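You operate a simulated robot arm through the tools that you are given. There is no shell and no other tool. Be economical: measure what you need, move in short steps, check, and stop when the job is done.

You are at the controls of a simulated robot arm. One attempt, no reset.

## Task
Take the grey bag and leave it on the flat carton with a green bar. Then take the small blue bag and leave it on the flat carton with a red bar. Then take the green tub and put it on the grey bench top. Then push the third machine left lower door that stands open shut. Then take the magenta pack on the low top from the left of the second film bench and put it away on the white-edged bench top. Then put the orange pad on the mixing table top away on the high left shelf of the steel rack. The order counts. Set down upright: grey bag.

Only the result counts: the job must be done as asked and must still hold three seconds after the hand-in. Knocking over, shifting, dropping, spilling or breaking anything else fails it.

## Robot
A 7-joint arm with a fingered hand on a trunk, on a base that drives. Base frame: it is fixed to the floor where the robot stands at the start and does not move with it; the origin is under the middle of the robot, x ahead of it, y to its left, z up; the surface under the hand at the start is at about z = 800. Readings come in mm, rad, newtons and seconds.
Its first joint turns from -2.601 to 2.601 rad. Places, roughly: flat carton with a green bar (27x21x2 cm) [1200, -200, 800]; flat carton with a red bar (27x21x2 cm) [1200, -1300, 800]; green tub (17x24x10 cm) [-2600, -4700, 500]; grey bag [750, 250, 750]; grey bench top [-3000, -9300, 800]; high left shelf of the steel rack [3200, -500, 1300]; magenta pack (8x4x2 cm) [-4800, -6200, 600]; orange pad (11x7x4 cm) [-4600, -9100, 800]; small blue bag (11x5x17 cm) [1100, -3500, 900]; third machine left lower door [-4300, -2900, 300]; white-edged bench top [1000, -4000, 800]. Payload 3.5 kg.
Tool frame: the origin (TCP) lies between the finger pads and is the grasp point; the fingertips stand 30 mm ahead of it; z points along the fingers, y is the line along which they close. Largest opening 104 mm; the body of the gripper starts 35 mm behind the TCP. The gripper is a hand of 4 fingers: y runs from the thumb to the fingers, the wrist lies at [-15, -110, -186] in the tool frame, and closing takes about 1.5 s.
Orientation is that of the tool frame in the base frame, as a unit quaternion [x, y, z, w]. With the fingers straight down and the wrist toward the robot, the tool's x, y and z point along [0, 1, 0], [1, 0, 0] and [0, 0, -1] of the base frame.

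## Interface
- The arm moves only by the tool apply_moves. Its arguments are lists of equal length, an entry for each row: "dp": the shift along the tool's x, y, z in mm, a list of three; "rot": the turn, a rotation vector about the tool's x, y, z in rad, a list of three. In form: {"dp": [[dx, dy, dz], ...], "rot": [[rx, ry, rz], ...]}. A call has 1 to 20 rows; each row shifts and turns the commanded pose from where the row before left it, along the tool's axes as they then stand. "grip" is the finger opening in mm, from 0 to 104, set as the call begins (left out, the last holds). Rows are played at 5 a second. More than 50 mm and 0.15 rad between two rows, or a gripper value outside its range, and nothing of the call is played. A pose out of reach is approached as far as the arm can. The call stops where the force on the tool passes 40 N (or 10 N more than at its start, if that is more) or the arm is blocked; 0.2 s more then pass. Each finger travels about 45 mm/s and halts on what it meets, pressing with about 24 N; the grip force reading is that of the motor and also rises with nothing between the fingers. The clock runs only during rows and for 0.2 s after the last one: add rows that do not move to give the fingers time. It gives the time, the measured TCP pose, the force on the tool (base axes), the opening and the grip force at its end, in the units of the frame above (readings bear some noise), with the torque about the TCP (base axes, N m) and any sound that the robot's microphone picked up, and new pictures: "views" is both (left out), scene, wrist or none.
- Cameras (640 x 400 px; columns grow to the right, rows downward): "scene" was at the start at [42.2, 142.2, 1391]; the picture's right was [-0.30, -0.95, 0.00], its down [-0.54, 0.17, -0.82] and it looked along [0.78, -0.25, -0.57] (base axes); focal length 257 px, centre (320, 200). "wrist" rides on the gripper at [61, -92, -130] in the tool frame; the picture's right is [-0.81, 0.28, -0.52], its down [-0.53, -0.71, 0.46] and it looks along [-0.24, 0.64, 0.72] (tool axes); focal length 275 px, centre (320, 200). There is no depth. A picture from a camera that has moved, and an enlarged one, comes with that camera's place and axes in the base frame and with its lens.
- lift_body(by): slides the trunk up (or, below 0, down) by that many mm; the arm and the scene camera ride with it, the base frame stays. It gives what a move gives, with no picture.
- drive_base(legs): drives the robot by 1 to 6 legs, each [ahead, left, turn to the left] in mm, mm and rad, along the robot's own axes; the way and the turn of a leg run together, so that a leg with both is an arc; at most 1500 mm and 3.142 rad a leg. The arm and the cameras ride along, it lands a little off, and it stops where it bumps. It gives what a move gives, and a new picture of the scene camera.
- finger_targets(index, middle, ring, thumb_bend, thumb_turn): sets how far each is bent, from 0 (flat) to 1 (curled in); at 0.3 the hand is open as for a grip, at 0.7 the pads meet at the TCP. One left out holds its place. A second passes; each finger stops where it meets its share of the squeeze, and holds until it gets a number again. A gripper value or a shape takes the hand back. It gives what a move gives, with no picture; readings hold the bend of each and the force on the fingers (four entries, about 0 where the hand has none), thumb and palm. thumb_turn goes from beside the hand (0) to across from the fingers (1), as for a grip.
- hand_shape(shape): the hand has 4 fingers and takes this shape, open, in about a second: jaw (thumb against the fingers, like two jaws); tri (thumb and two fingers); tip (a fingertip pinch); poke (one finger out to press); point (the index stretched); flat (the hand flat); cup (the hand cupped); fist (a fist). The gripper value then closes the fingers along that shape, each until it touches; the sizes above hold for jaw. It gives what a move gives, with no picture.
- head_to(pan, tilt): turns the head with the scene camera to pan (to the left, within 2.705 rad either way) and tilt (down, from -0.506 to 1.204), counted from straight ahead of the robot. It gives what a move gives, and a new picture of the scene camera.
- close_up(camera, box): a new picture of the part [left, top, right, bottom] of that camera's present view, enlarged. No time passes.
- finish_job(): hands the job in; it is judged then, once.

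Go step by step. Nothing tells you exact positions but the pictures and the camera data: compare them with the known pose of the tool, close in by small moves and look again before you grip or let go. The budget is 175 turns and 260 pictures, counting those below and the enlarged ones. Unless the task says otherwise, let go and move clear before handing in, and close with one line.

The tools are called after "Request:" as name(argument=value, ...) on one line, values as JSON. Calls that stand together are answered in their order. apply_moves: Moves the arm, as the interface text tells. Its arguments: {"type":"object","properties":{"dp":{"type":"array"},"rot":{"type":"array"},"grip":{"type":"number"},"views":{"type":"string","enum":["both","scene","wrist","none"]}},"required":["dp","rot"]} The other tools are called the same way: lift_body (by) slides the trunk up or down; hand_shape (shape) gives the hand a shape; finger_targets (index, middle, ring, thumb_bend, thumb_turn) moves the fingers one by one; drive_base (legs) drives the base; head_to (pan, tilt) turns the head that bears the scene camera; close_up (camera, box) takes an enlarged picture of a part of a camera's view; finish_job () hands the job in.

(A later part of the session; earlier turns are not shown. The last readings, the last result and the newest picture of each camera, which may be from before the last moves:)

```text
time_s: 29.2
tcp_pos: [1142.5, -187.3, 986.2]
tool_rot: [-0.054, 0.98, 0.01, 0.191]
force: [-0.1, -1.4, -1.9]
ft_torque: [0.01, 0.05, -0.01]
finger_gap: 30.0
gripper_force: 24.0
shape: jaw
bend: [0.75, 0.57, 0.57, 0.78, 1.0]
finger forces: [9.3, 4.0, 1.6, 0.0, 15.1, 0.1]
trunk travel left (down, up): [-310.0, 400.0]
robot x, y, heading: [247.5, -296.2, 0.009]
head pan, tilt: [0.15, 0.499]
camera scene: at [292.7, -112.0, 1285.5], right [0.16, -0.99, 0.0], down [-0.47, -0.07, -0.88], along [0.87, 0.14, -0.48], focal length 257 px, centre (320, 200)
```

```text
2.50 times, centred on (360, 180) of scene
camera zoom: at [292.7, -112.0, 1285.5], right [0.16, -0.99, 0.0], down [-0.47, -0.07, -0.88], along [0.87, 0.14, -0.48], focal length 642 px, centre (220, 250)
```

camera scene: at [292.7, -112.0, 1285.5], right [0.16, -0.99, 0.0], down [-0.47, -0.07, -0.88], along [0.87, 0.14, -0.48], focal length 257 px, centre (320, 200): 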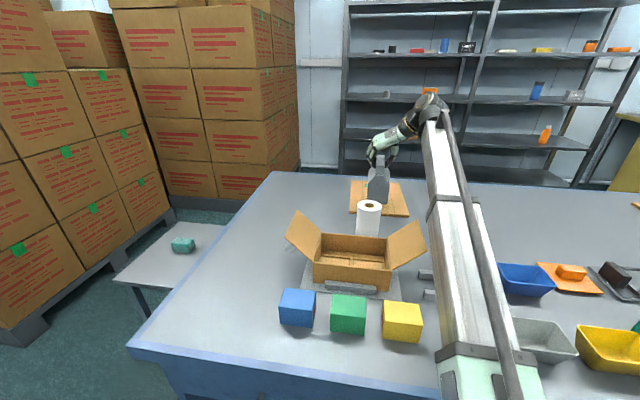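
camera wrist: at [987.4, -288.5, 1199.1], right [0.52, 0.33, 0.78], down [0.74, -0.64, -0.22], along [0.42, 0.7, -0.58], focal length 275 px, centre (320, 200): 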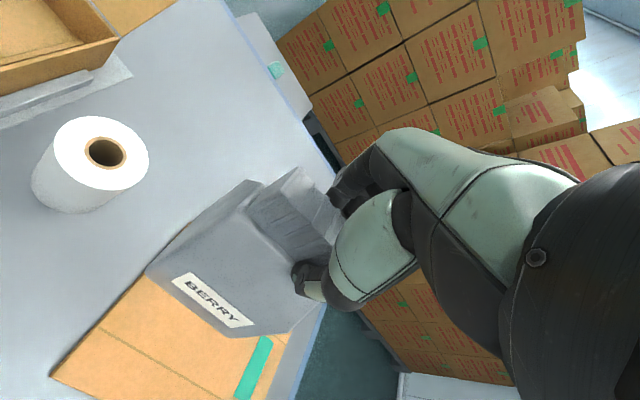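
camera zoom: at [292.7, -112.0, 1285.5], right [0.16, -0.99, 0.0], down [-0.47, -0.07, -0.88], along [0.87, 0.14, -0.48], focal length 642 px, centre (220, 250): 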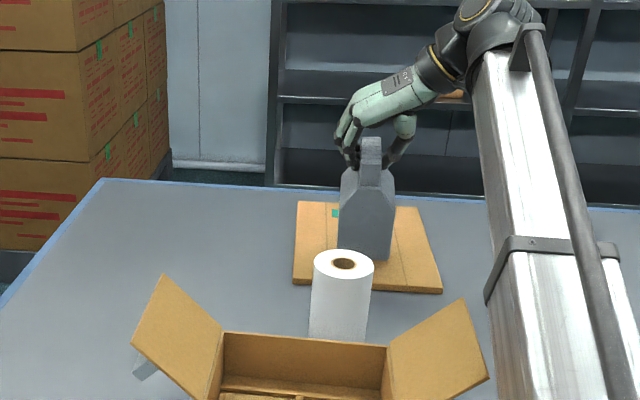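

Request:
lift_body(by=-26)

Request:
apply_moves(dp=[[1.2, 0, 2.8], [1.2, 0, 2.8], [1.2, 0, 2.8], [0, 0, 0]], rot=[[0, 0, 0], [0, 0, 0], [0, 0, 0], [0, 0, 0]])

Request:
close_up(camera="scene", box=[320, 110, 440, 230])

```text
time_s: 29.9
tcp_pos: [1142.3, -187.8, 964.3]
tool_rot: [-0.054, 0.98, 0.012, 0.192]
force: [5.5, -3.8, 17.8]
ft_torque: [0.18, -0.25, -0.14]
finger_gap: 30.8
gripper_force: 24.4
shape: jaw
bend: [0.75, 0.57, 0.58, 0.78, 1.0]
finger forces: [15.8, 4.3, 0.6, 0.0, 22.1, 0.0]
trunk travel left (down, up): [-284.0, 426.0]
robot x, y, heading: [250.4, -297.3, 0.002]
head pan, tilt: [0.15, 0.499]
```

```text
time_s: 30.9
tcp_pos: [1140.9, -187.2, 951.8]
tool_rot: [-0.054, 0.98, 0.012, 0.191]
force: [9.9, 1.0, 31.6]
ft_torque: [0.54, -0.33, -0.16]
finger_gap: 32.5
gripper_force: 23.9
shape: jaw
bend: [0.75, 0.56, 0.58, 0.77, 1.0]
finger forces: [21.6, 7.3, 0.4, 0.0, 22.6, 0.0]
trunk travel left (down, up): [-284.0, 426.0]
robot x, y, heading: [247.7, -294.5, 0.006]
head pan, tilt: [0.15, 0.499]
camera scene: at [290.3, -112.4, 1259.8], right [0.16, -0.99, 0.0], down [-0.47, -0.07, -0.88], along [0.87, 0.14, -0.48], focal length 257 px, centre (320, 200)
camera wrist: at [1045.6, -289.4, 1051.2], right [0.52, 0.33, 0.79], down [0.74, -0.64, -0.22], along [0.43, 0.7, -0.58], focal length 275 px, centre (320, 200)
```

scene: 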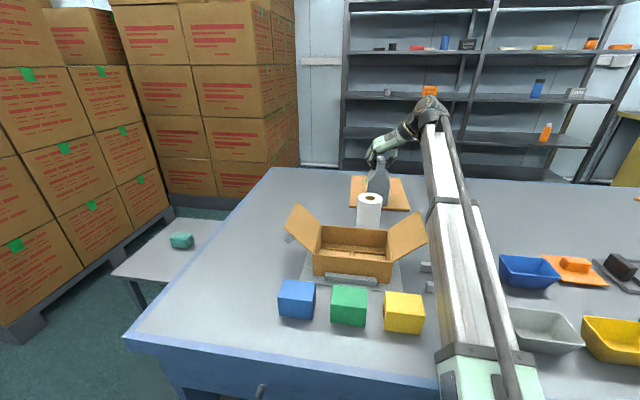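
wrist: 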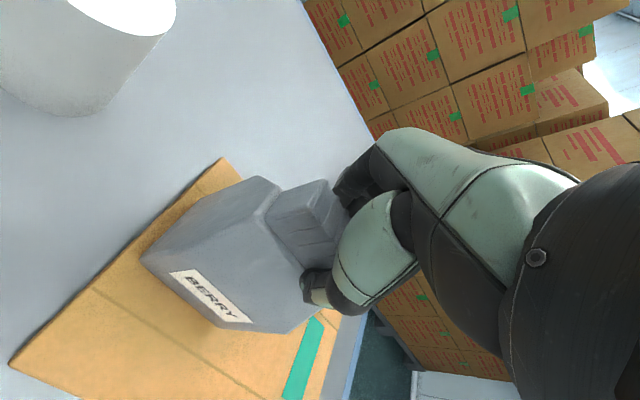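

```text
3.33 times, centred on (380, 170) of scene
camera zoom: at [290.3, -112.4, 1259.8], right [0.16, -0.99, 0.0], down [-0.47, -0.07, -0.88], along [0.87, 0.14, -0.48], focal length 856 px, centre (120, 300)
```

zoom: 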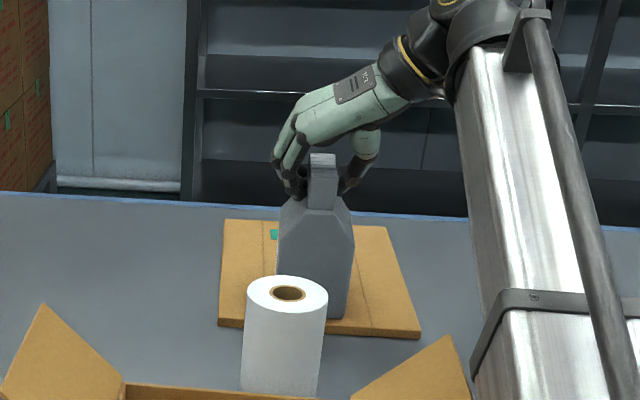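

The bag stands on the carton with about 30 N of push. I'll ease up a few mm, then open.

Request:
apply_moves(dp=[[-0.8, 0, -2], [-0.8, 0, -2]], rot=[[0, 0, 0], [0, 0, 0]], views="none")

Request:
apply_moves(dp=[[0, 0, 0], [0, 0, 0], [0, 0, 0], [0, 0, 0], [0, 0, 0], [0, 0, 0], [0, 0, 0], [0, 0, 0]], rot=[[0, 0, 0], [0, 0, 0], [0, 0, 0], [0, 0, 0], [0, 0, 0], [0, 0, 0], [0, 0, 0], [0, 0, 0]], grip=104, views="wrist")

```text
time_s: 31.5
tcp_pos: [1141.0, -186.6, 954.4]
tool_rot: [-0.054, 0.98, 0.011, 0.189]
force: [6.3, -0.4, 13.5]
ft_torque: [0.31, -0.13, -0.08]
finger_gap: 32.3
gripper_force: 23.7
shape: jaw
bend: [0.75, 0.56, 0.58, 0.77, 1.0]
finger forces: [15.1, 4.3, 0.4, 0.0, 17.9, 0.0]
trunk travel left (down, up): [-284.0, 426.0]
robot x, y, heading: [249.6, -297.2, 0.003]
head pan, tilt: [0.15, 0.499]
```

```text
time_s: 33.3
tcp_pos: [1141.7, -186.8, 953.7]
tool_rot: [-0.054, 0.98, 0.011, 0.19]
force: [-0.3, 0.1, 0.2]
ft_torque: [0.02, 0.0, 0.0]
finger_gap: 103.7
gripper_force: 0.0
shape: jaw
bend: [0.3, 0.3, 0.3, 0.3, 0.98]
finger forces: [0.0, 0.0, 0.0, 0.0, 0.0, 0.0]
trunk travel left (down, up): [-284.0, 426.0]
robot x, y, heading: [247.0, -293.9, 0.009]
head pan, tilt: [0.15, 0.499]
camera wrist: at [1047.5, -289.2, 1053.0], right [0.52, 0.33, 0.78], down [0.74, -0.64, -0.22], along [0.42, 0.7, -0.58], focal length 275 px, centre (320, 200)
```

wrist: 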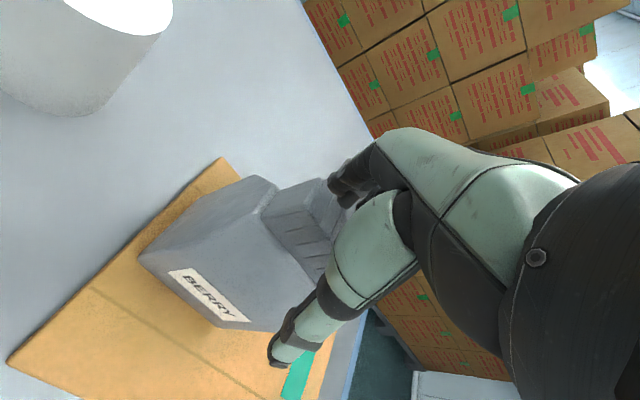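

Released, and the bag stands. I'll lift straight up with the trunk and back away.

Request:
lift_body(by=230)

Request:
drive_base(legs=[[-400, 0, 0]])

Request:
head_to(pan=-0.9, tilt=0.5)

Request:
head_to(pan=-1.6, tilt=0.4)

```text
time_s: 35.8
tcp_pos: [1142.7, -187.0, 1184.3]
tool_rot: [-0.054, 0.98, 0.011, 0.19]
force: [0.5, -0.9, -0.7]
ft_torque: [-0.02, -0.04, 0.04]
finger_gap: 103.7
gripper_force: 0.1
shape: jaw
bend: [0.3, 0.3, 0.3, 0.3, 0.98]
finger forces: [0.0, 0.1, 0.0, 0.0, 0.0, 0.0]
trunk travel left (down, up): [-514.0, 196.0]
robot x, y, heading: [246.1, -296.8, 0.002]
head pan, tilt: [0.15, 0.499]
```

```text
time_s: 38.3
tcp_pos: [731.5, -190.6, 1186.2]
tool_rot: [-0.053, 0.98, 0.01, 0.191]
force: [-0.5, 0.1, 0.3]
ft_torque: [0.02, 0.0, 0.0]
finger_gap: 103.7
gripper_force: 0.1
shape: jaw
bend: [0.3, 0.3, 0.3, 0.3, 0.98]
finger forces: [0.0, 0.1, 0.0, 0.0, 0.1, 0.1]
trunk travel left (down, up): [-514.0, 196.0]
robot x, y, heading: [-164.0, -296.1, 0.007]
head pan, tilt: [0.15, 0.499]
camera scene: at [-117.3, -114.6, 1489.5], right [0.15, -0.99, 0.0], down [-0.47, -0.07, -0.88], along [0.87, 0.14, -0.48], focal length 257 px, centre (320, 200)
```

scene: 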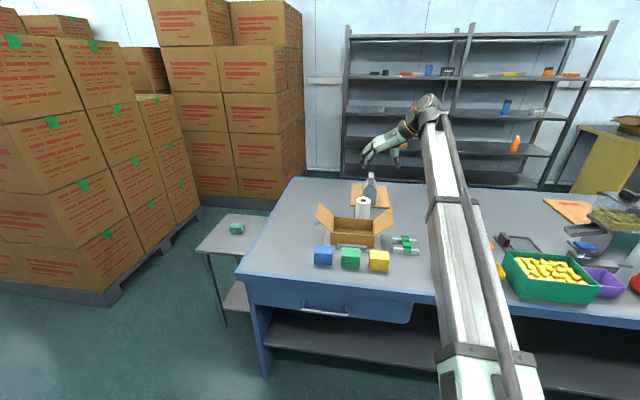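

```text
time_s: 39.6
tcp_pos: [731.3, -191.5, 1183.5]
tool_rot: [-0.052, 0.98, 0.01, 0.19]
force: [1.1, -0.2, 0.0]
ft_torque: [0.0, 0.01, 0.0]
finger_gap: 103.4
gripper_force: 0.2
shape: jaw
bend: [0.3, 0.3, 0.3, 0.3, 0.98]
finger forces: [0.0, 0.1, 0.1, 0.0, 0.0, 0.1]
trunk travel left (down, up): [-514.0, 196.0]
robot x, y, heading: [-162.1, -297.1, 0.004]
head pan, tilt: [-0.901, 0.499]
camera scene: at [-150.0, -199.7, 1489.5], right [-0.78, -0.63, 0.0], down [-0.3, 0.37, -0.88], along [0.55, -0.68, -0.48], focal length 257 px, centre (320, 200)
```

scene: 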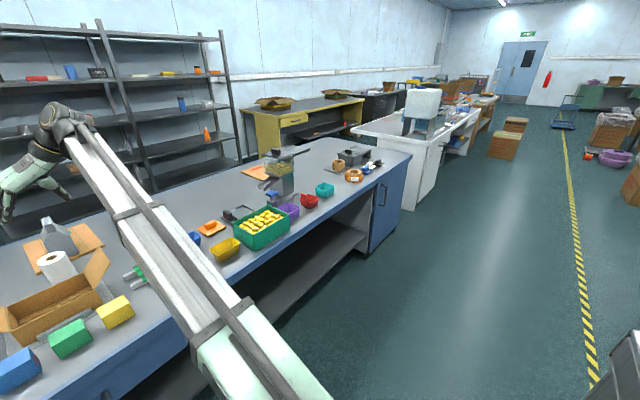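

```text
time_s: 40.7
tcp_pos: [732.1, -191.3, 1184.2]
tool_rot: [-0.053, 0.98, 0.011, 0.19]
force: [0.7, 1.4, -0.3]
ft_torque: [0.01, -0.04, -0.03]
finger_gap: 103.7
gripper_force: 0.0
shape: jaw
bend: [0.3, 0.3, 0.3, 0.3, 0.98]
finger forces: [0.0, 0.0, 0.0, 0.0, 0.0, 0.0]
trunk travel left (down, up): [-514.0, 196.0]
robot x, y, heading: [-163.7, -297.6, 0.009]
head pan, tilt: [-1.6, 0.4]
camera scene: at [-209.1, -221.3, 1498.7], right [-1.0, 0.02, 0.0], down [0.01, 0.39, -0.92], along [-0.02, -0.92, -0.39], focal length 257 px, centre (320, 200)
```

scene: 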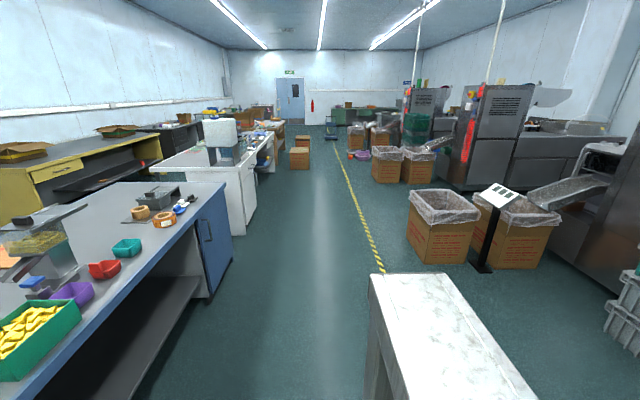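

The bag is placed. The white-edged bench lies further along -y past this table, with its front near x≈720. Something stands behind me at x<-400, so I'll move ahead a little and then slide right with the arm high.

Request:
lift_body(by=150)

Request:
drive_base(legs=[[280, 0, 0], [0, -1500, 0]])

Request:
head_to(pan=-0.6, tilt=0.6)

```text
time_s: 42.4
tcp_pos: [732.4, -190.9, 1335.2]
tool_rot: [-0.053, 0.98, 0.01, 0.19]
force: [-0.1, -0.4, 0.7]
ft_torque: [0.03, -0.01, 0.0]
finger_gap: 103.6
gripper_force: 0.0
shape: jaw
bend: [0.3, 0.3, 0.3, 0.3, 0.98]
finger forces: [0.1, 0.0, 0.0, 0.1, 0.0, 0.0]
trunk travel left (down, up): [-664.0, 46.0]
robot x, y, heading: [-162.2, -294.7, 0.005]
head pan, tilt: [-1.6, 0.4]
```

```text
time_s: 51.6
tcp_pos: [1048.5, -1686.6, 1333.9]
tool_rot: [-0.07, 0.979, 0.014, 0.19]
force: [0.4, 0.2, 0.6]
ft_torque: [-0.01, 0.02, 0.0]
finger_gap: 103.5
gripper_force: 0.0
shape: jaw
bend: [0.3, 0.3, 0.3, 0.3, 0.98]
finger forces: [0.0, 0.0, 0.1, 0.0, 0.0, 0.1]
trunk travel left (down, up): [-664.0, 46.0]
robot x, y, heading: [157.7, -1827.0, 0.038]
head pan, tilt: [-1.6, 0.4]
camera scene: at [108.4, -1752.3, 1648.7], right [-1.0, -0.01, 0.0], down [-0.01, 0.39, -0.92], along [0.01, -0.92, -0.39], focal length 257 px, centre (320, 200)
```

scene: 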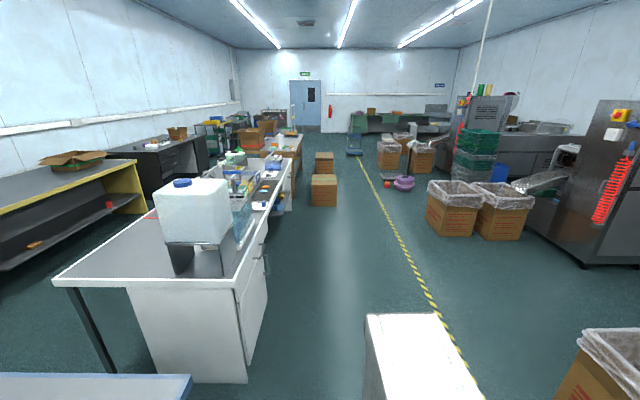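

```text
time_s: 52.8
tcp_pos: [1048.6, -1686.4, 1334.8]
tool_rot: [-0.071, 0.979, 0.014, 0.19]
force: [-0.2, 0.0, 0.5]
ft_torque: [0.03, -0.02, -0.01]
finger_gap: 103.5
gripper_force: 0.1
shape: jaw
bend: [0.3, 0.3, 0.3, 0.3, 0.98]
finger forces: [0.0, 0.0, 0.1, 0.0, 0.1, 0.1]
trunk travel left (down, up): [-664.0, 46.0]
robot x, y, heading: [158.7, -1826.2, 0.042]
head pan, tilt: [-0.6, 0.6]
camera scene: at [182.1, -1706.2, 1630.5], right [-0.53, -0.85, 0.0], down [-0.48, 0.3, -0.83], along [0.7, -0.44, -0.56], focal length 257 px, centre (320, 200)
```

scene: 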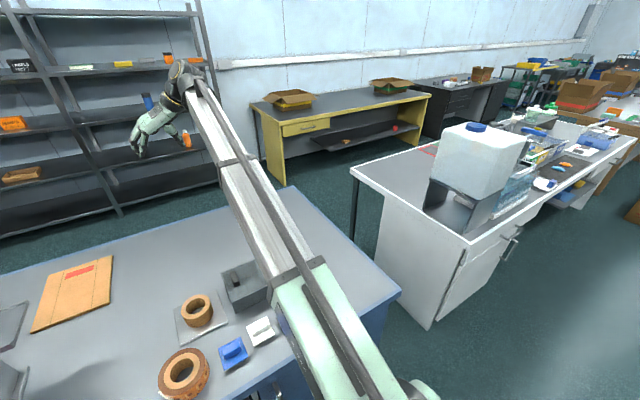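

The slab is part of my own body. The white-edged bench runs from y≈-2725 with its front at x≈550, and a tall dispenser near y≈-2950 reaches z≈1230. I'll back off so the arm clears it, then slide right to y≈-3400.

Request:
drive_base(legs=[[-650, 0, -0.04], [0, -1500, 0]])

Request:
head_to(pan=0.0, tilt=0.45)

```text
time_s: 63.5
tcp_pos: [382.7, -3273.8, 1333.7]
tool_rot: [-0.033, 0.981, 0.006, 0.191]
force: [-0.2, -0.9, 0.7]
ft_torque: [0.01, 0.04, 0.01]
finger_gap: 103.4
gripper_force: 0.1
shape: jaw
bend: [0.3, 0.3, 0.3, 0.3, 0.98]
finger forces: [0.0, 0.1, 0.0, 0.0, 0.0, 0.0]
trunk travel left (down, up): [-664.0, 46.0]
robot x, y, heading: [-516.2, -3344.7, -0.033]
head pan, tilt: [-0.6, 0.6]
camera scene: at [-482.1, -3226.7, 1630.5], right [-0.59, -0.81, 0.0], down [-0.45, 0.34, -0.83], along [0.66, -0.49, -0.56], focal length 257 px, centre (320, 200)
```

scene: 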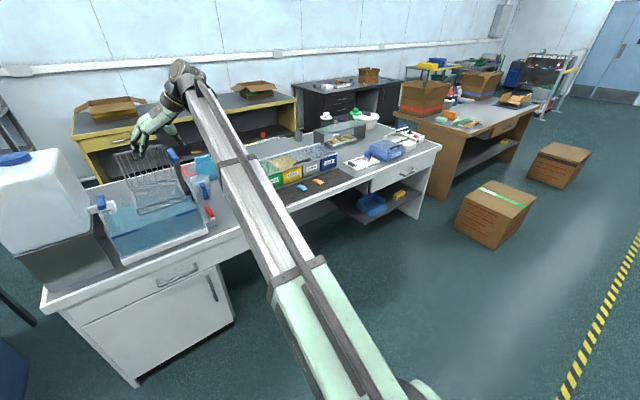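

```text
time_s: 64.5
tcp_pos: [384.1, -3273.7, 1335.0]
tool_rot: [-0.033, 0.981, 0.007, 0.191]
force: [0.2, 0.1, 0.1]
ft_torque: [0.0, -0.02, 0.02]
finger_gap: 103.6
gripper_force: 0.1
shape: jaw
bend: [0.3, 0.3, 0.3, 0.3, 0.98]
finger forces: [0.1, 0.0, 0.0, 0.0, 0.1, 0.1]
trunk travel left (down, up): [-664.0, 46.0]
robot x, y, heading: [-520.3, -3344.3, -0.036]
head pan, tilt: [0.0, 0.45]
camera scene: at [-461.5, -3177.3, 1644.0], right [-0.04, -1.0, 0.0], down [-0.44, 0.02, -0.9], along [0.9, -0.03, -0.44], focal length 257 px, centre (320, 200)
```

scene: 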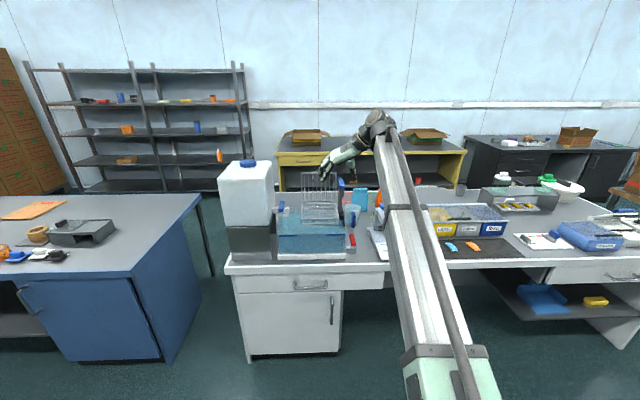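

Request:
close_up(camera="scene", box=[270, 160, 400, 270])

Request:
close_up(camera="scene", box=[410, 160, 640, 290])

```text
3.64 times, centred on (335, 215) of scene
camera zoom: at [-461.5, -3177.3, 1644.0], right [-0.04, -1.0, 0.0], down [-0.44, 0.02, -0.9], along [0.9, -0.03, -0.44], focal length 933 px, centre (266, 146)
```

zoom: 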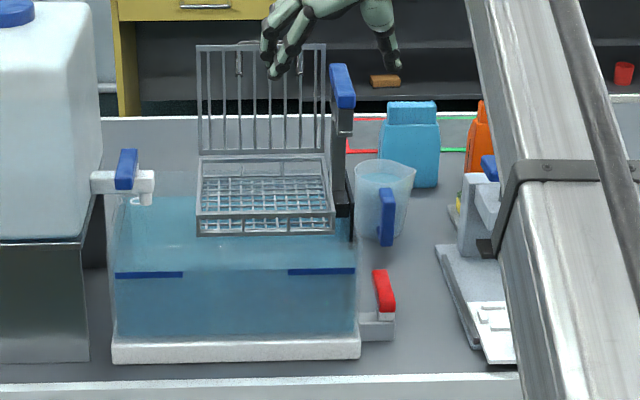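

```text
2.78 times, centred on (525, 225) of scene
camera zoom: at [-461.5, -3177.3, 1644.0], right [-0.04, -1.0, 0.0], down [-0.44, 0.02, -0.9], along [0.9, -0.03, -0.44], focal length 714 px, centre (-250, 130)
```

zoom: 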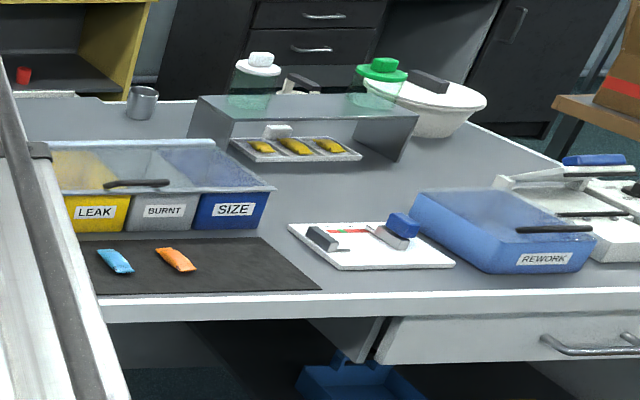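

The blue bag stands at about (1050, -3493), thin along x, with its crimped top near z≈980. I'll turn the hand back to its natural pose in free air, then drive up to the bench.

Request:
apply_moves(dp=[[0, 0, 0], [0, 0, 0], [0, 0, 0], [0, 0, 0], [0, 0, 0], [0, 0, 0], [0, 0, 0], [0, 0, 0], [0, 0, 0], [0, 0, 0], [0, 0, 0], [0, 0, 0]], rot=[[0.0263, 0.0244, 0.1347], [0.0263, 0.0244, 0.1347], [0.0263, 0.0244, 0.1347], [0.0263, 0.0244, 0.1347], [0.0263, 0.0244, 0.1347], [0.0263, 0.0244, 0.1347], [0.0263, 0.0244, 0.1347], [0.0263, 0.0244, 0.1347], [0.0263, 0.0244, 0.1347], [0.0263, 0.0244, 0.1347], [0.0263, 0.0244, 0.1347], [0.0263, 0.0244, 0.1347]], views="none")

Request:
drive_base(legs=[[0, -150, 0.036], [640, 0, 0]])

Request:
head_to(pan=0.1, tilt=0.75)

```text
time_s: 67.1
tcp_pos: [383.8, -3272.5, 1334.3]
tool_rot: [0.708, 0.706, -0.001, 0.0]
force: [0.2, -1.0, 0.1]
ft_torque: [0.01, -0.02, 0.02]
finger_gap: 103.5
gripper_force: 0.1
shape: jaw
bend: [0.3, 0.3, 0.3, 0.3, 0.98]
finger forces: [0.0, 0.0, 0.1, 0.0, 0.0, 0.1]
trunk travel left (down, up): [-664.0, 46.0]
robot x, y, heading: [-518.0, -3343.9, -0.035]
head pan, tilt: [0.0, 0.45]
```

```text
time_s: 71.5
tcp_pos: [998.7, -3387.3, 1335.8]
tool_rot: [0.695, 0.719, -0.002, 0.001]
force: [0.3, -0.1, -0.4]
ft_torque: [0.0, -0.02, 0.02]
finger_gap: 103.6
gripper_force: 0.1
shape: jaw
bend: [0.3, 0.3, 0.3, 0.3, 0.98]
finger forces: [0.1, 0.0, 0.2, 0.0, 0.0, 0.0]
trunk travel left (down, up): [-664.0, 46.0]
robot x, y, heading: [101.1, -3491.3, 0.0]
head pan, tilt: [0.0, 0.45]
camera scene: at [150.9, -3321.3, 1644.0], right [0.0, -1.0, 0.0], down [-0.44, 0.0, -0.9], along [0.9, 0.0, -0.44], focal length 257 px, centre (320, 200)
```

scene: 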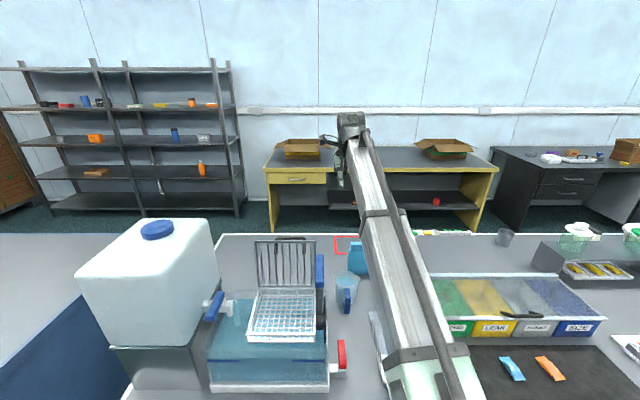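

```text
time_s: 72.3
tcp_pos: [997.1, -3387.9, 1335.0]
tool_rot: [0.695, 0.719, -0.001, 0.0]
force: [-0.6, 0.4, -0.5]
ft_torque: [-0.01, 0.0, 0.01]
finger_gap: 103.5
gripper_force: 0.1
shape: jaw
bend: [0.3, 0.3, 0.3, 0.3, 0.98]
finger forces: [0.0, 0.0, 0.0, 0.0, 0.1, 0.0]
trunk travel left (down, up): [-664.0, 46.0]
robot x, y, heading: [103.2, -3492.3, 0.003]
head pan, tilt: [0.099, 0.75]
camera scene: at [140.9, -3313.1, 1617.6], right [0.1, -0.99, 0.0], down [-0.68, -0.07, -0.73], along [0.73, 0.07, -0.68], focal length 257 px, centre (320, 200)
```

scene: 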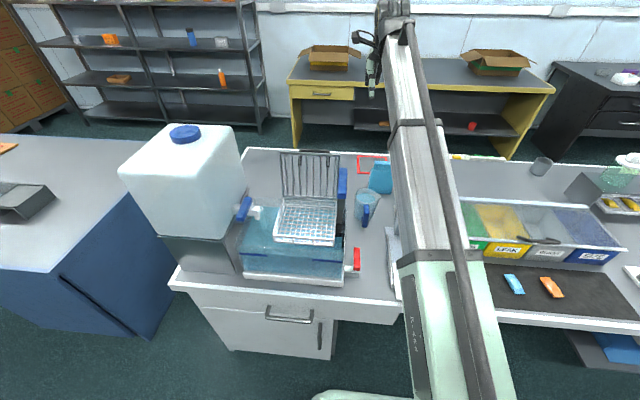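

Request:
close_up(camera="scene", box=[330, 130, 420, 240])

Request:
apply_moves(dp=[[-40, 0, 0], [-40, 0, 0], [0, 0, 40], [0, 0, 40], [0, 0, 40]], rot=[[0, 0, 0.018], [0, 0, 0.018], [0, 0, 0], [0, 0, 0], [0, 0, 0]], views="wrist")

```text
3.64 times, centred on (375, 185) of scene
camera zoom: at [140.9, -3313.1, 1617.6], right [0.1, -0.99, 0.0], down [-0.68, -0.07, -0.73], along [0.73, 0.07, -0.68], focal length 933 px, centre (120, 254)
```

zoom: 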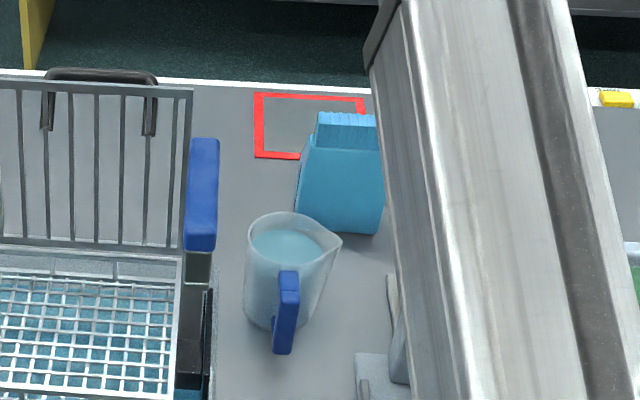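

```text
time_s: 73.5
tcp_pos: [1001.5, -3466.3, 1212.6]
tool_rot: [0.708, 0.707, -0.001, 0.0]
force: [-0.2, -0.3, -0.3]
ft_torque: [0.0, 0.0, -0.01]
finger_gap: 103.5
gripper_force: 0.0
shape: jaw
bend: [0.3, 0.3, 0.3, 0.3, 0.98]
finger forces: [0.0, 0.1, 0.0, 0.0, 0.1, 0.0]
trunk travel left (down, up): [-664.0, 46.0]
robot x, y, heading: [100.8, -3490.3, -0.003]
head pan, tilt: [0.099, 0.75]
camera wrist: at [908.9, -3405.7, 1343.5], right [0.27, -0.81, 0.52], down [-0.71, -0.53, -0.45], along [0.64, -0.25, -0.72], focal length 275 px, centre (320, 200)
```

wrist: 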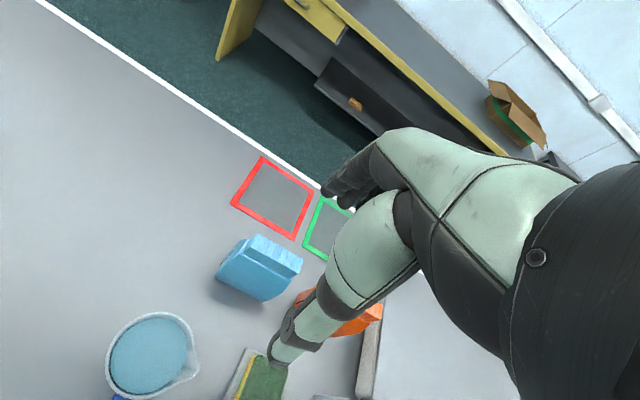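

The bag's top strip is centred near (1098, -3497), top z≈975. I'll drive up 90 mm, lower the trunk, and place the hand above it.

Request:
drive_base(legs=[[90, 0, 0]])

Request:
lift_body(by=-150)

Request:
head_to(pan=0.1, tilt=0.6)

```text
time_s: 74.6
tcp_pos: [1094.8, -3466.3, 1212.4]
tool_rot: [0.708, 0.707, -0.002, -0.001]
force: [0.6, 0.0, -0.2]
ft_torque: [-0.01, 0.06, 0.01]
finger_gap: 103.7
gripper_force: 0.1
shape: jaw
bend: [0.3, 0.3, 0.3, 0.3, 0.98]
finger forces: [0.0, 0.0, 0.0, 0.1, 0.0, 0.1]
trunk travel left (down, up): [-664.0, 46.0]
robot x, y, heading: [196.8, -3488.8, 0.001]
head pan, tilt: [0.099, 0.75]
camera scene: at [234.6, -3312.9, 1617.5], right [0.1, -0.99, 0.0], down [-0.68, -0.07, -0.73], along [0.73, 0.07, -0.68], focal length 257 px, centre (320, 200)
```

scene: 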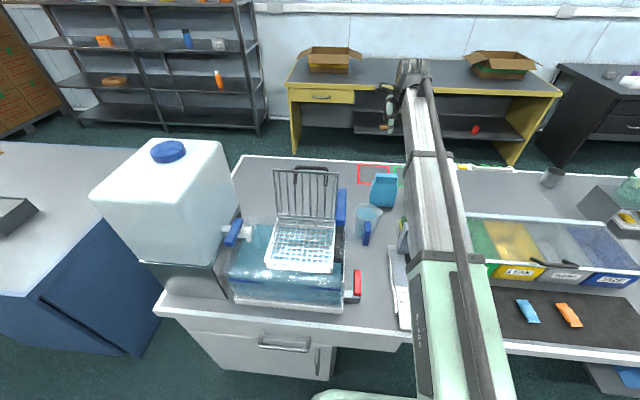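

```text
time_s: 76.4
tcp_pos: [1092.4, -3465.5, 1062.9]
tool_rot: [0.707, 0.707, -0.001, 0.001]
force: [0.0, 0.2, 0.4]
ft_torque: [0.01, 0.01, 0.02]
finger_gap: 103.5
gripper_force: 0.0
shape: jaw
bend: [0.3, 0.3, 0.3, 0.3, 0.98]
finger forces: [0.0, 0.0, 0.0, 0.0, 0.0, 0.0]
trunk travel left (down, up): [-514.0, 196.0]
robot x, y, heading: [194.4, -3489.7, -0.001]
head pan, tilt: [0.099, 0.75]
```

```text
time_s: 77.1
tcp_pos: [1091.6, -3467.1, 1062.7]
tool_rot: [0.707, 0.707, -0.001, 0.001]
force: [0.4, 0.5, 0.4]
ft_torque: [-0.02, 0.01, -0.01]
finger_gap: 103.6
gripper_force: 0.1
shape: jaw
bend: [0.3, 0.3, 0.3, 0.3, 0.98]
finger forces: [0.1, 0.0, 0.0, 0.0, 0.0, 0.0]
trunk travel left (down, up): [-514.0, 196.0]
robot x, y, heading: [190.6, -3488.1, 0.001]
head pan, tilt: [0.099, 0.6]
camera scene: at [238.1, -3312.4, 1480.4], right [0.1, -0.99, 0.0], down [-0.56, -0.06, -0.82], along [0.82, 0.08, -0.57], focal length 257 px, centre (320, 200)
```

scene: 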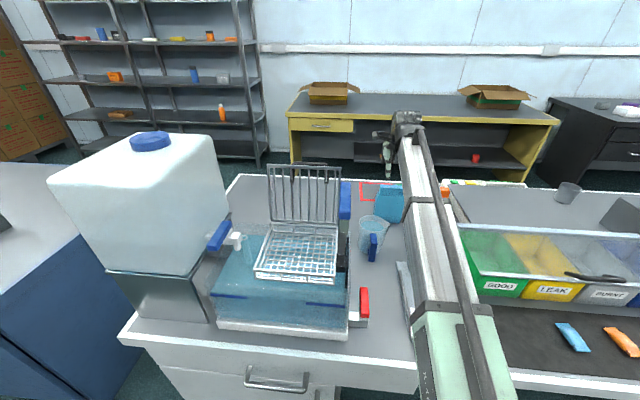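

Request:
apply_moves(dp=[[-30, 7, 0], [0, 0, 25]], rot=[[0, 0, 0], [0, 0, 0]])

Request:
close_up(camera="scene", box=[350, 100, 470, 240])

```text
time_s: 77.7
tcp_pos: [1099.0, -3496.1, 1039.9]
tool_rot: [0.707, 0.707, -0.001, -0.001]
force: [1.8, -0.3, -0.1]
ft_torque: [0.01, 0.02, 0.02]
finger_gap: 103.9
gripper_force: 0.1
shape: jaw
bend: [0.3, 0.3, 0.3, 0.3, 0.98]
finger forces: [0.0, 0.1, 0.0, 0.0, 0.1, 0.0]
trunk travel left (down, up): [-514.0, 196.0]
robot x, y, heading: [193.6, -3490.1, 0.002]
head pan, tilt: [0.099, 0.6]
camera scene: at [238.1, -3312.6, 1480.5], right [0.1, -0.99, 0.0], down [-0.56, -0.06, -0.83], along [0.82, 0.08, -0.56], focal length 257 px, centre (320, 200)
camera wrist: at [1007.8, -3434.8, 1170.9], right [0.28, -0.81, 0.52], down [-0.71, -0.53, -0.45], along [0.64, -0.24, -0.73], focal length 275 px, centre (320, 200)
```

scene: 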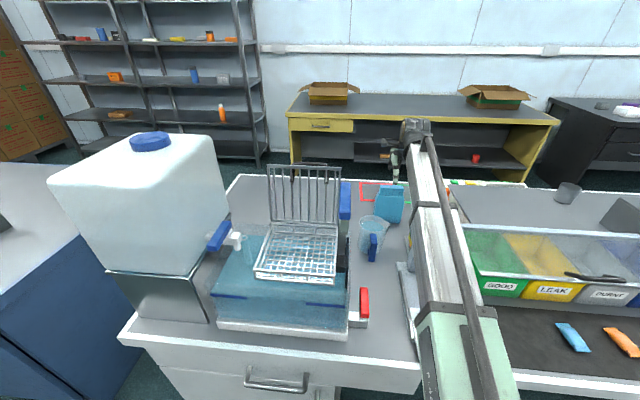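
wrist: 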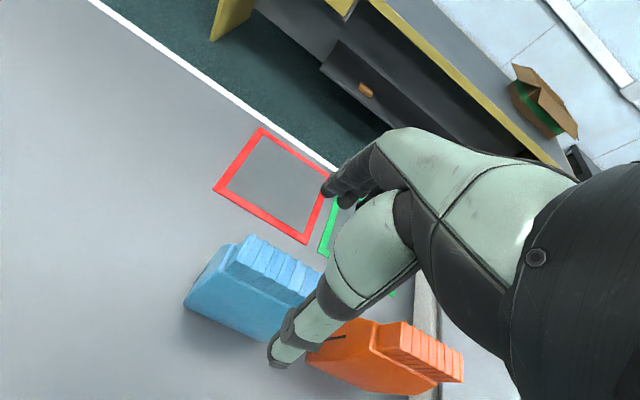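

```text
2.86 times, centred on (410, 170) of scene
camera zoom: at [238.1, -3312.6, 1480.5], right [0.1, -0.99, 0.0], down [-0.56, -0.06, -0.83], along [0.82, 0.08, -0.56], focal length 733 px, centre (63, 286)
```

zoom: 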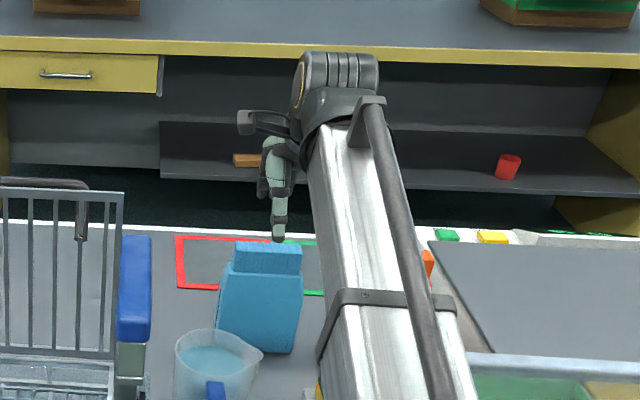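

The strip is centred at (1099, -3491), top z≈976, and the hand is aligned. I'll lower it to z≈952 and close.

Request:
apply_moves(dp=[[4, 0, 22], [0, 0, 22], [0, 0, 22], [0, 0, 22]], rot=[[0, 0, 0], [0, 0, 0], [0, 0, 0], [0, 0, 0]], views="wrist")

Request:
apply_moves(dp=[[0, 0, 0], [0, 0, 0], [0, 0, 0], [0, 0, 0], [0, 0, 0], [0, 0, 0], [0, 0, 0], [0, 0, 0], [0, 0, 0]], rot=[[0, 0, 0], [0, 0, 0], [0, 0, 0], [0, 0, 0], [0, 0, 0], [0, 0, 0], [0, 0, 0], [0, 0, 0], [0, 0, 0]], grip=0, views="wrist")

```text
time_s: 78.7
tcp_pos: [1099.5, -3493.1, 948.0]
tool_rot: [0.707, 0.707, -0.002, 0.0]
force: [-0.5, -0.5, 0.1]
ft_torque: [-0.02, 0.0, 0.0]
finger_gap: 103.8
gripper_force: 0.2
shape: jaw
bend: [0.3, 0.3, 0.3, 0.3, 0.98]
finger forces: [0.0, 0.1, 0.1, 0.0, 0.0, 0.0]
trunk travel left (down, up): [-514.0, 196.0]
robot x, y, heading: [192.4, -3488.2, 0.005]
head pan, tilt: [0.099, 0.6]
camera wrist: at [1009.2, -3430.4, 1079.7], right [0.28, -0.81, 0.52], down [-0.71, -0.53, -0.45], along [0.64, -0.24, -0.73], focal length 275 px, centre (320, 200)
```

wrist: 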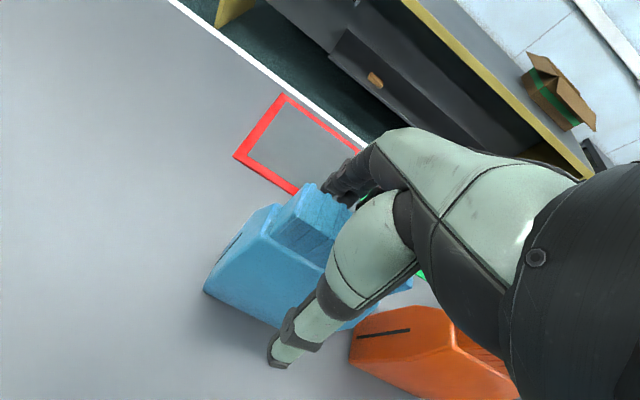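

```text
time_s: 80.7
tcp_pos: [1100.0, -3492.4, 949.8]
tool_rot: [0.707, 0.707, -0.001, -0.001]
force: [1.2, -1.3, 1.8]
ft_torque: [-0.02, -0.04, 0.05]
finger_gap: 28.1
gripper_force: 24.3
shape: jaw
bend: [0.74, 0.55, 0.54, 0.75, 1.0]
finger forces: [12.0, 6.0, 2.5, 0.0, 20.8, 0.0]
trunk travel left (down, up): [-514.0, 196.0]
robot x, y, heading: [193.2, -3490.8, -0.0]
head pan, tilt: [0.099, 0.6]
camera wrist: at [1009.0, -3430.5, 1080.2], right [0.28, -0.81, 0.52], down [-0.71, -0.53, -0.45], along [0.64, -0.24, -0.73], focal length 275 px, centre (320, 200)
```

wrist: 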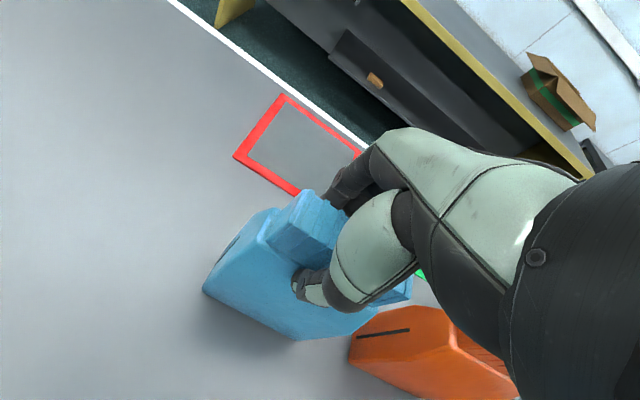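

Gripped. I'll lift by trunk and arm, then check.

Request:
lift_body(by=190)

Request:
apply_moves(dp=[[0, 0, -40], [0, 0, -40], [0, 0, 0]], rot=[[0, 0, 0], [0, 0, 0], [0, 0, 0]], views="both")

```text
time_s: 82.8
tcp_pos: [1100.9, -3492.0, 1138.5]
tool_rot: [0.707, 0.707, -0.001, 0.0]
force: [0.4, -0.1, -2.8]
ft_torque: [0.01, 0.03, 0.0]
finger_gap: 27.8
gripper_force: 23.7
shape: jaw
bend: [0.74, 0.55, 0.56, 0.75, 1.0]
finger forces: [11.8, 5.2, 2.4, 0.1, 20.2, 0.0]
trunk travel left (down, up): [-704.0, 6.0]
robot x, y, heading: [192.2, -3488.0, -0.001]
head pan, tilt: [0.099, 0.6]
```

```text
time_s: 83.6
tcp_pos: [1100.7, -3494.4, 1218.7]
tool_rot: [0.707, 0.707, -0.001, 0.0]
force: [-0.3, -0.4, -2.6]
ft_torque: [0.05, 0.01, -0.02]
finger_gap: 27.9
gripper_force: 23.8
shape: jaw
bend: [0.74, 0.55, 0.56, 0.75, 1.0]
finger forces: [11.7, 5.1, 2.5, 0.0, 20.2, 0.1]
trunk travel left (down, up): [-704.0, 6.0]
robot x, y, heading: [187.7, -3490.0, 0.005]
head pan, tilt: [0.099, 0.6]
camera scene: at [238.6, -3312.4, 1670.4], right [0.1, -0.99, 0.0], down [-0.56, -0.06, -0.82], along [0.82, 0.08, -0.57], focal length 257 px, centre (320, 200)
camera wrist: at [1009.6, -3432.2, 1349.9], right [0.28, -0.81, 0.52], down [-0.71, -0.53, -0.45], along [0.64, -0.24, -0.73], focal length 275 px, centre (320, 200)
```

scene: 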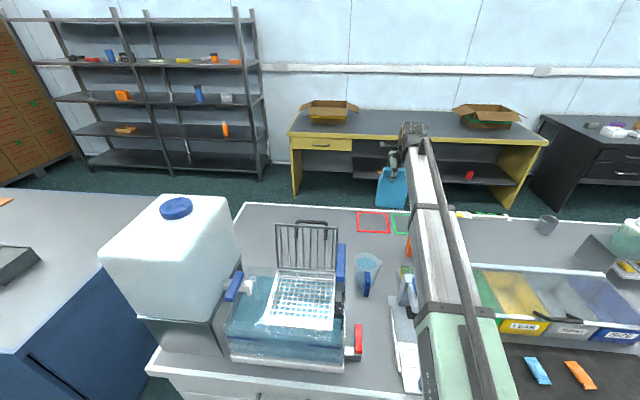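
wrist: 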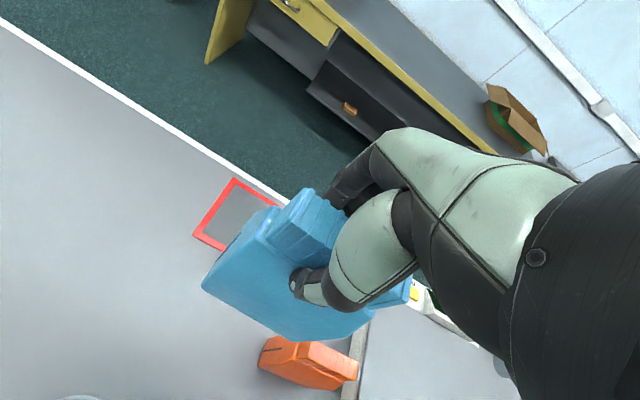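

The bag is held. I'll back off, slide left to y≈-1255, and look at the red-barred carton.

Request:
drive_base(legs=[[-750, 0, 0], [0, 1120, 0], [0, 1110, 0]])

Request:
head_to(pan=0.1, tilt=0.45)

```text
time_s: 98.1
tcp_pos: [454.9, -1322.5, 1219.2]
tool_rot: [0.729, 0.684, -0.002, 0.001]
force: [-0.9, -0.6, -2.7]
ft_torque: [0.07, 0.0, -0.02]
finger_gap: 27.7
gripper_force: 23.8
shape: jaw
bend: [0.74, 0.55, 0.56, 0.75, 1.0]
finger forces: [11.9, 5.1, 2.4, 0.0, 20.2, 0.0]
trunk travel left (down, up): [-704.0, 6.0]
robot x, y, heading: [-453.0, -1254.3, -0.062]
head pan, tilt: [0.099, 0.6]
camera scene: at [-393.7, -1084.8, 1670.4], right [0.04, -1.0, 0.0], down [-0.56, -0.02, -0.82], along [0.82, 0.03, -0.57], focal length 257 px, centre (320, 200)
```

scene: 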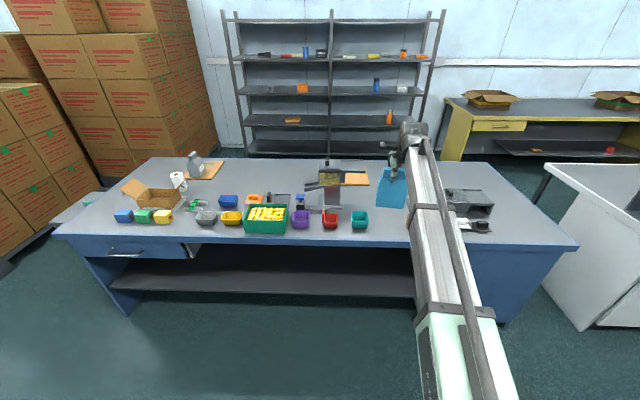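

```text
time_s: 98.8
tcp_pos: [454.7, -1324.3, 1217.9]
tool_rot: [0.731, 0.683, -0.001, 0.001]
force: [0.0, 0.2, -2.4]
ft_torque: [0.04, 0.0, 0.0]
finger_gap: 28.0
gripper_force: 23.9
shape: jaw
bend: [0.74, 0.55, 0.56, 0.75, 1.0]
finger forces: [11.9, 5.1, 2.4, 0.0, 20.0, 0.0]
trunk travel left (down, up): [-704.0, 6.0]
robot x, y, heading: [-454.7, -1257.0, -0.063]
head pan, tilt: [0.099, 0.45]
camera scene: at [-390.2, -1085.0, 1683.9], right [0.04, -1.0, 0.0], down [-0.44, -0.02, -0.9], along [0.9, 0.03, -0.44], focal length 257 px, centre (320, 200)
```

scene: 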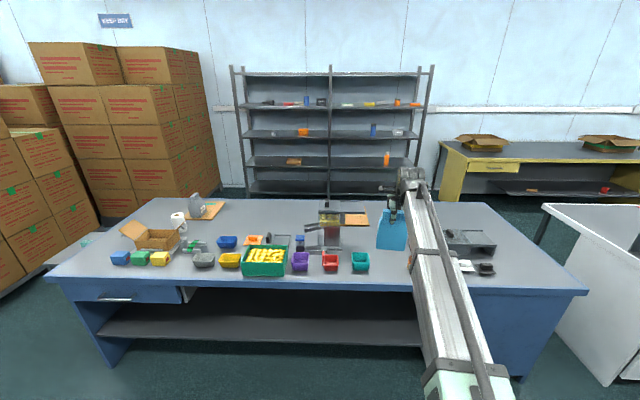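

Request:
close_up(camera="scene", box=[110, 170, 270, 280])

Request:
close_up(camera="scene", box=[290, 180, 510, 290])

```text
3.64 times, centred on (190, 225) of scene
camera zoom: at [-390.2, -1085.0, 1683.9], right [0.04, -1.0, 0.0], down [-0.44, -0.02, -0.9], along [0.9, 0.03, -0.44], focal length 933 px, centre (793, 109)
```

zoom: 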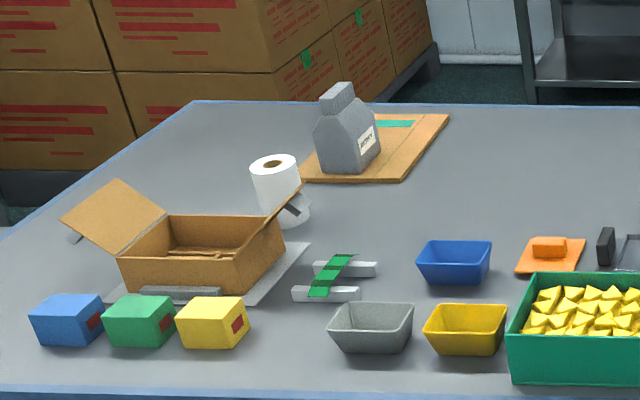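

```text
2.91 times, centred on (400, 235) of scene
camera zoom: at [-390.2, -1085.0, 1683.9], right [0.04, -1.0, 0.0], down [-0.44, -0.02, -0.9], along [0.9, 0.03, -0.44], focal length 747 px, centre (87, 98)
```

zoom: 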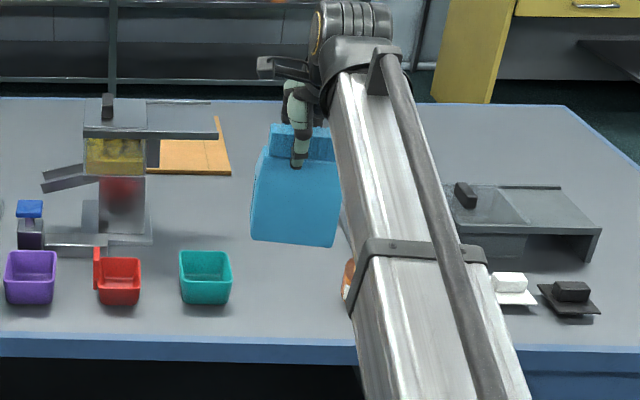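

The grey bag still stands upright. The red-barred carton spans about x 1010–1285, y -1350…-1140, partly behind the hopper machine, whose top is near z≈985. I'll straighten and drive forward with the bag above all of it.

Request:
drive_base(legs=[[0, 0, 0.063], [600, 0, 0]])

Request:
head_to(pan=0.05, tilt=0.65)

```text
time_s: 102.7
tcp_pos: [1069.7, -1248.0, 1217.2]
tool_rot: [0.703, 0.711, -0.001, 0.0]
force: [1.4, 0.0, -2.7]
ft_torque: [0.0, 0.02, 0.0]
finger_gap: 27.8
gripper_force: 24.0
shape: jaw
bend: [0.74, 0.55, 0.56, 0.75, 1.0]
finger forces: [12.0, 4.9, 2.6, 0.0, 20.2, 0.0]
trunk travel left (down, up): [-704.0, 6.0]
robot x, y, heading: [160.9, -1255.7, 0.017]
head pan, tilt: [0.099, 0.45]
camera scene: at [209.4, -1076.8, 1683.9], right [0.11, -0.99, 0.0], down [-0.43, -0.05, -0.9], along [0.89, 0.1, -0.44], focal length 257 px, centre (320, 200)
```

scene: 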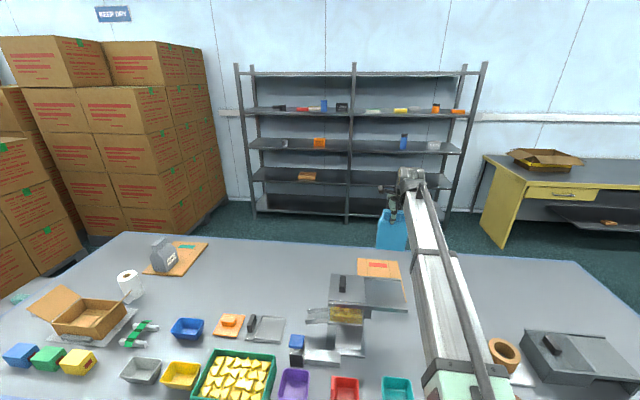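

```text
time_s: 103.5
tcp_pos: [1070.2, -1249.0, 1218.4]
tool_rot: [0.703, 0.711, -0.001, 0.0]
force: [0.1, -0.3, -2.9]
ft_torque: [0.01, -0.02, 0.01]
finger_gap: 27.8
gripper_force: 23.7
shape: jaw
bend: [0.74, 0.55, 0.56, 0.75, 1.0]
finger forces: [12.0, 4.9, 2.7, 0.0, 20.1, 0.0]
trunk travel left (down, up): [-704.0, 6.0]
robot x, y, heading: [164.1, -1255.6, 0.015]
head pan, tilt: [0.051, 0.649]
camera scene: at [204.1, -1081.6, 1666.2], right [0.06, -1.0, 0.0], down [-0.6, -0.04, -0.8], along [0.8, 0.05, -0.6], focal length 257 px, centre (320, 200)
```

scene: 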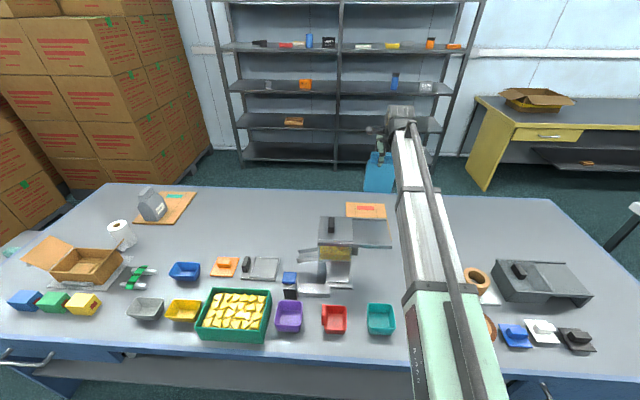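

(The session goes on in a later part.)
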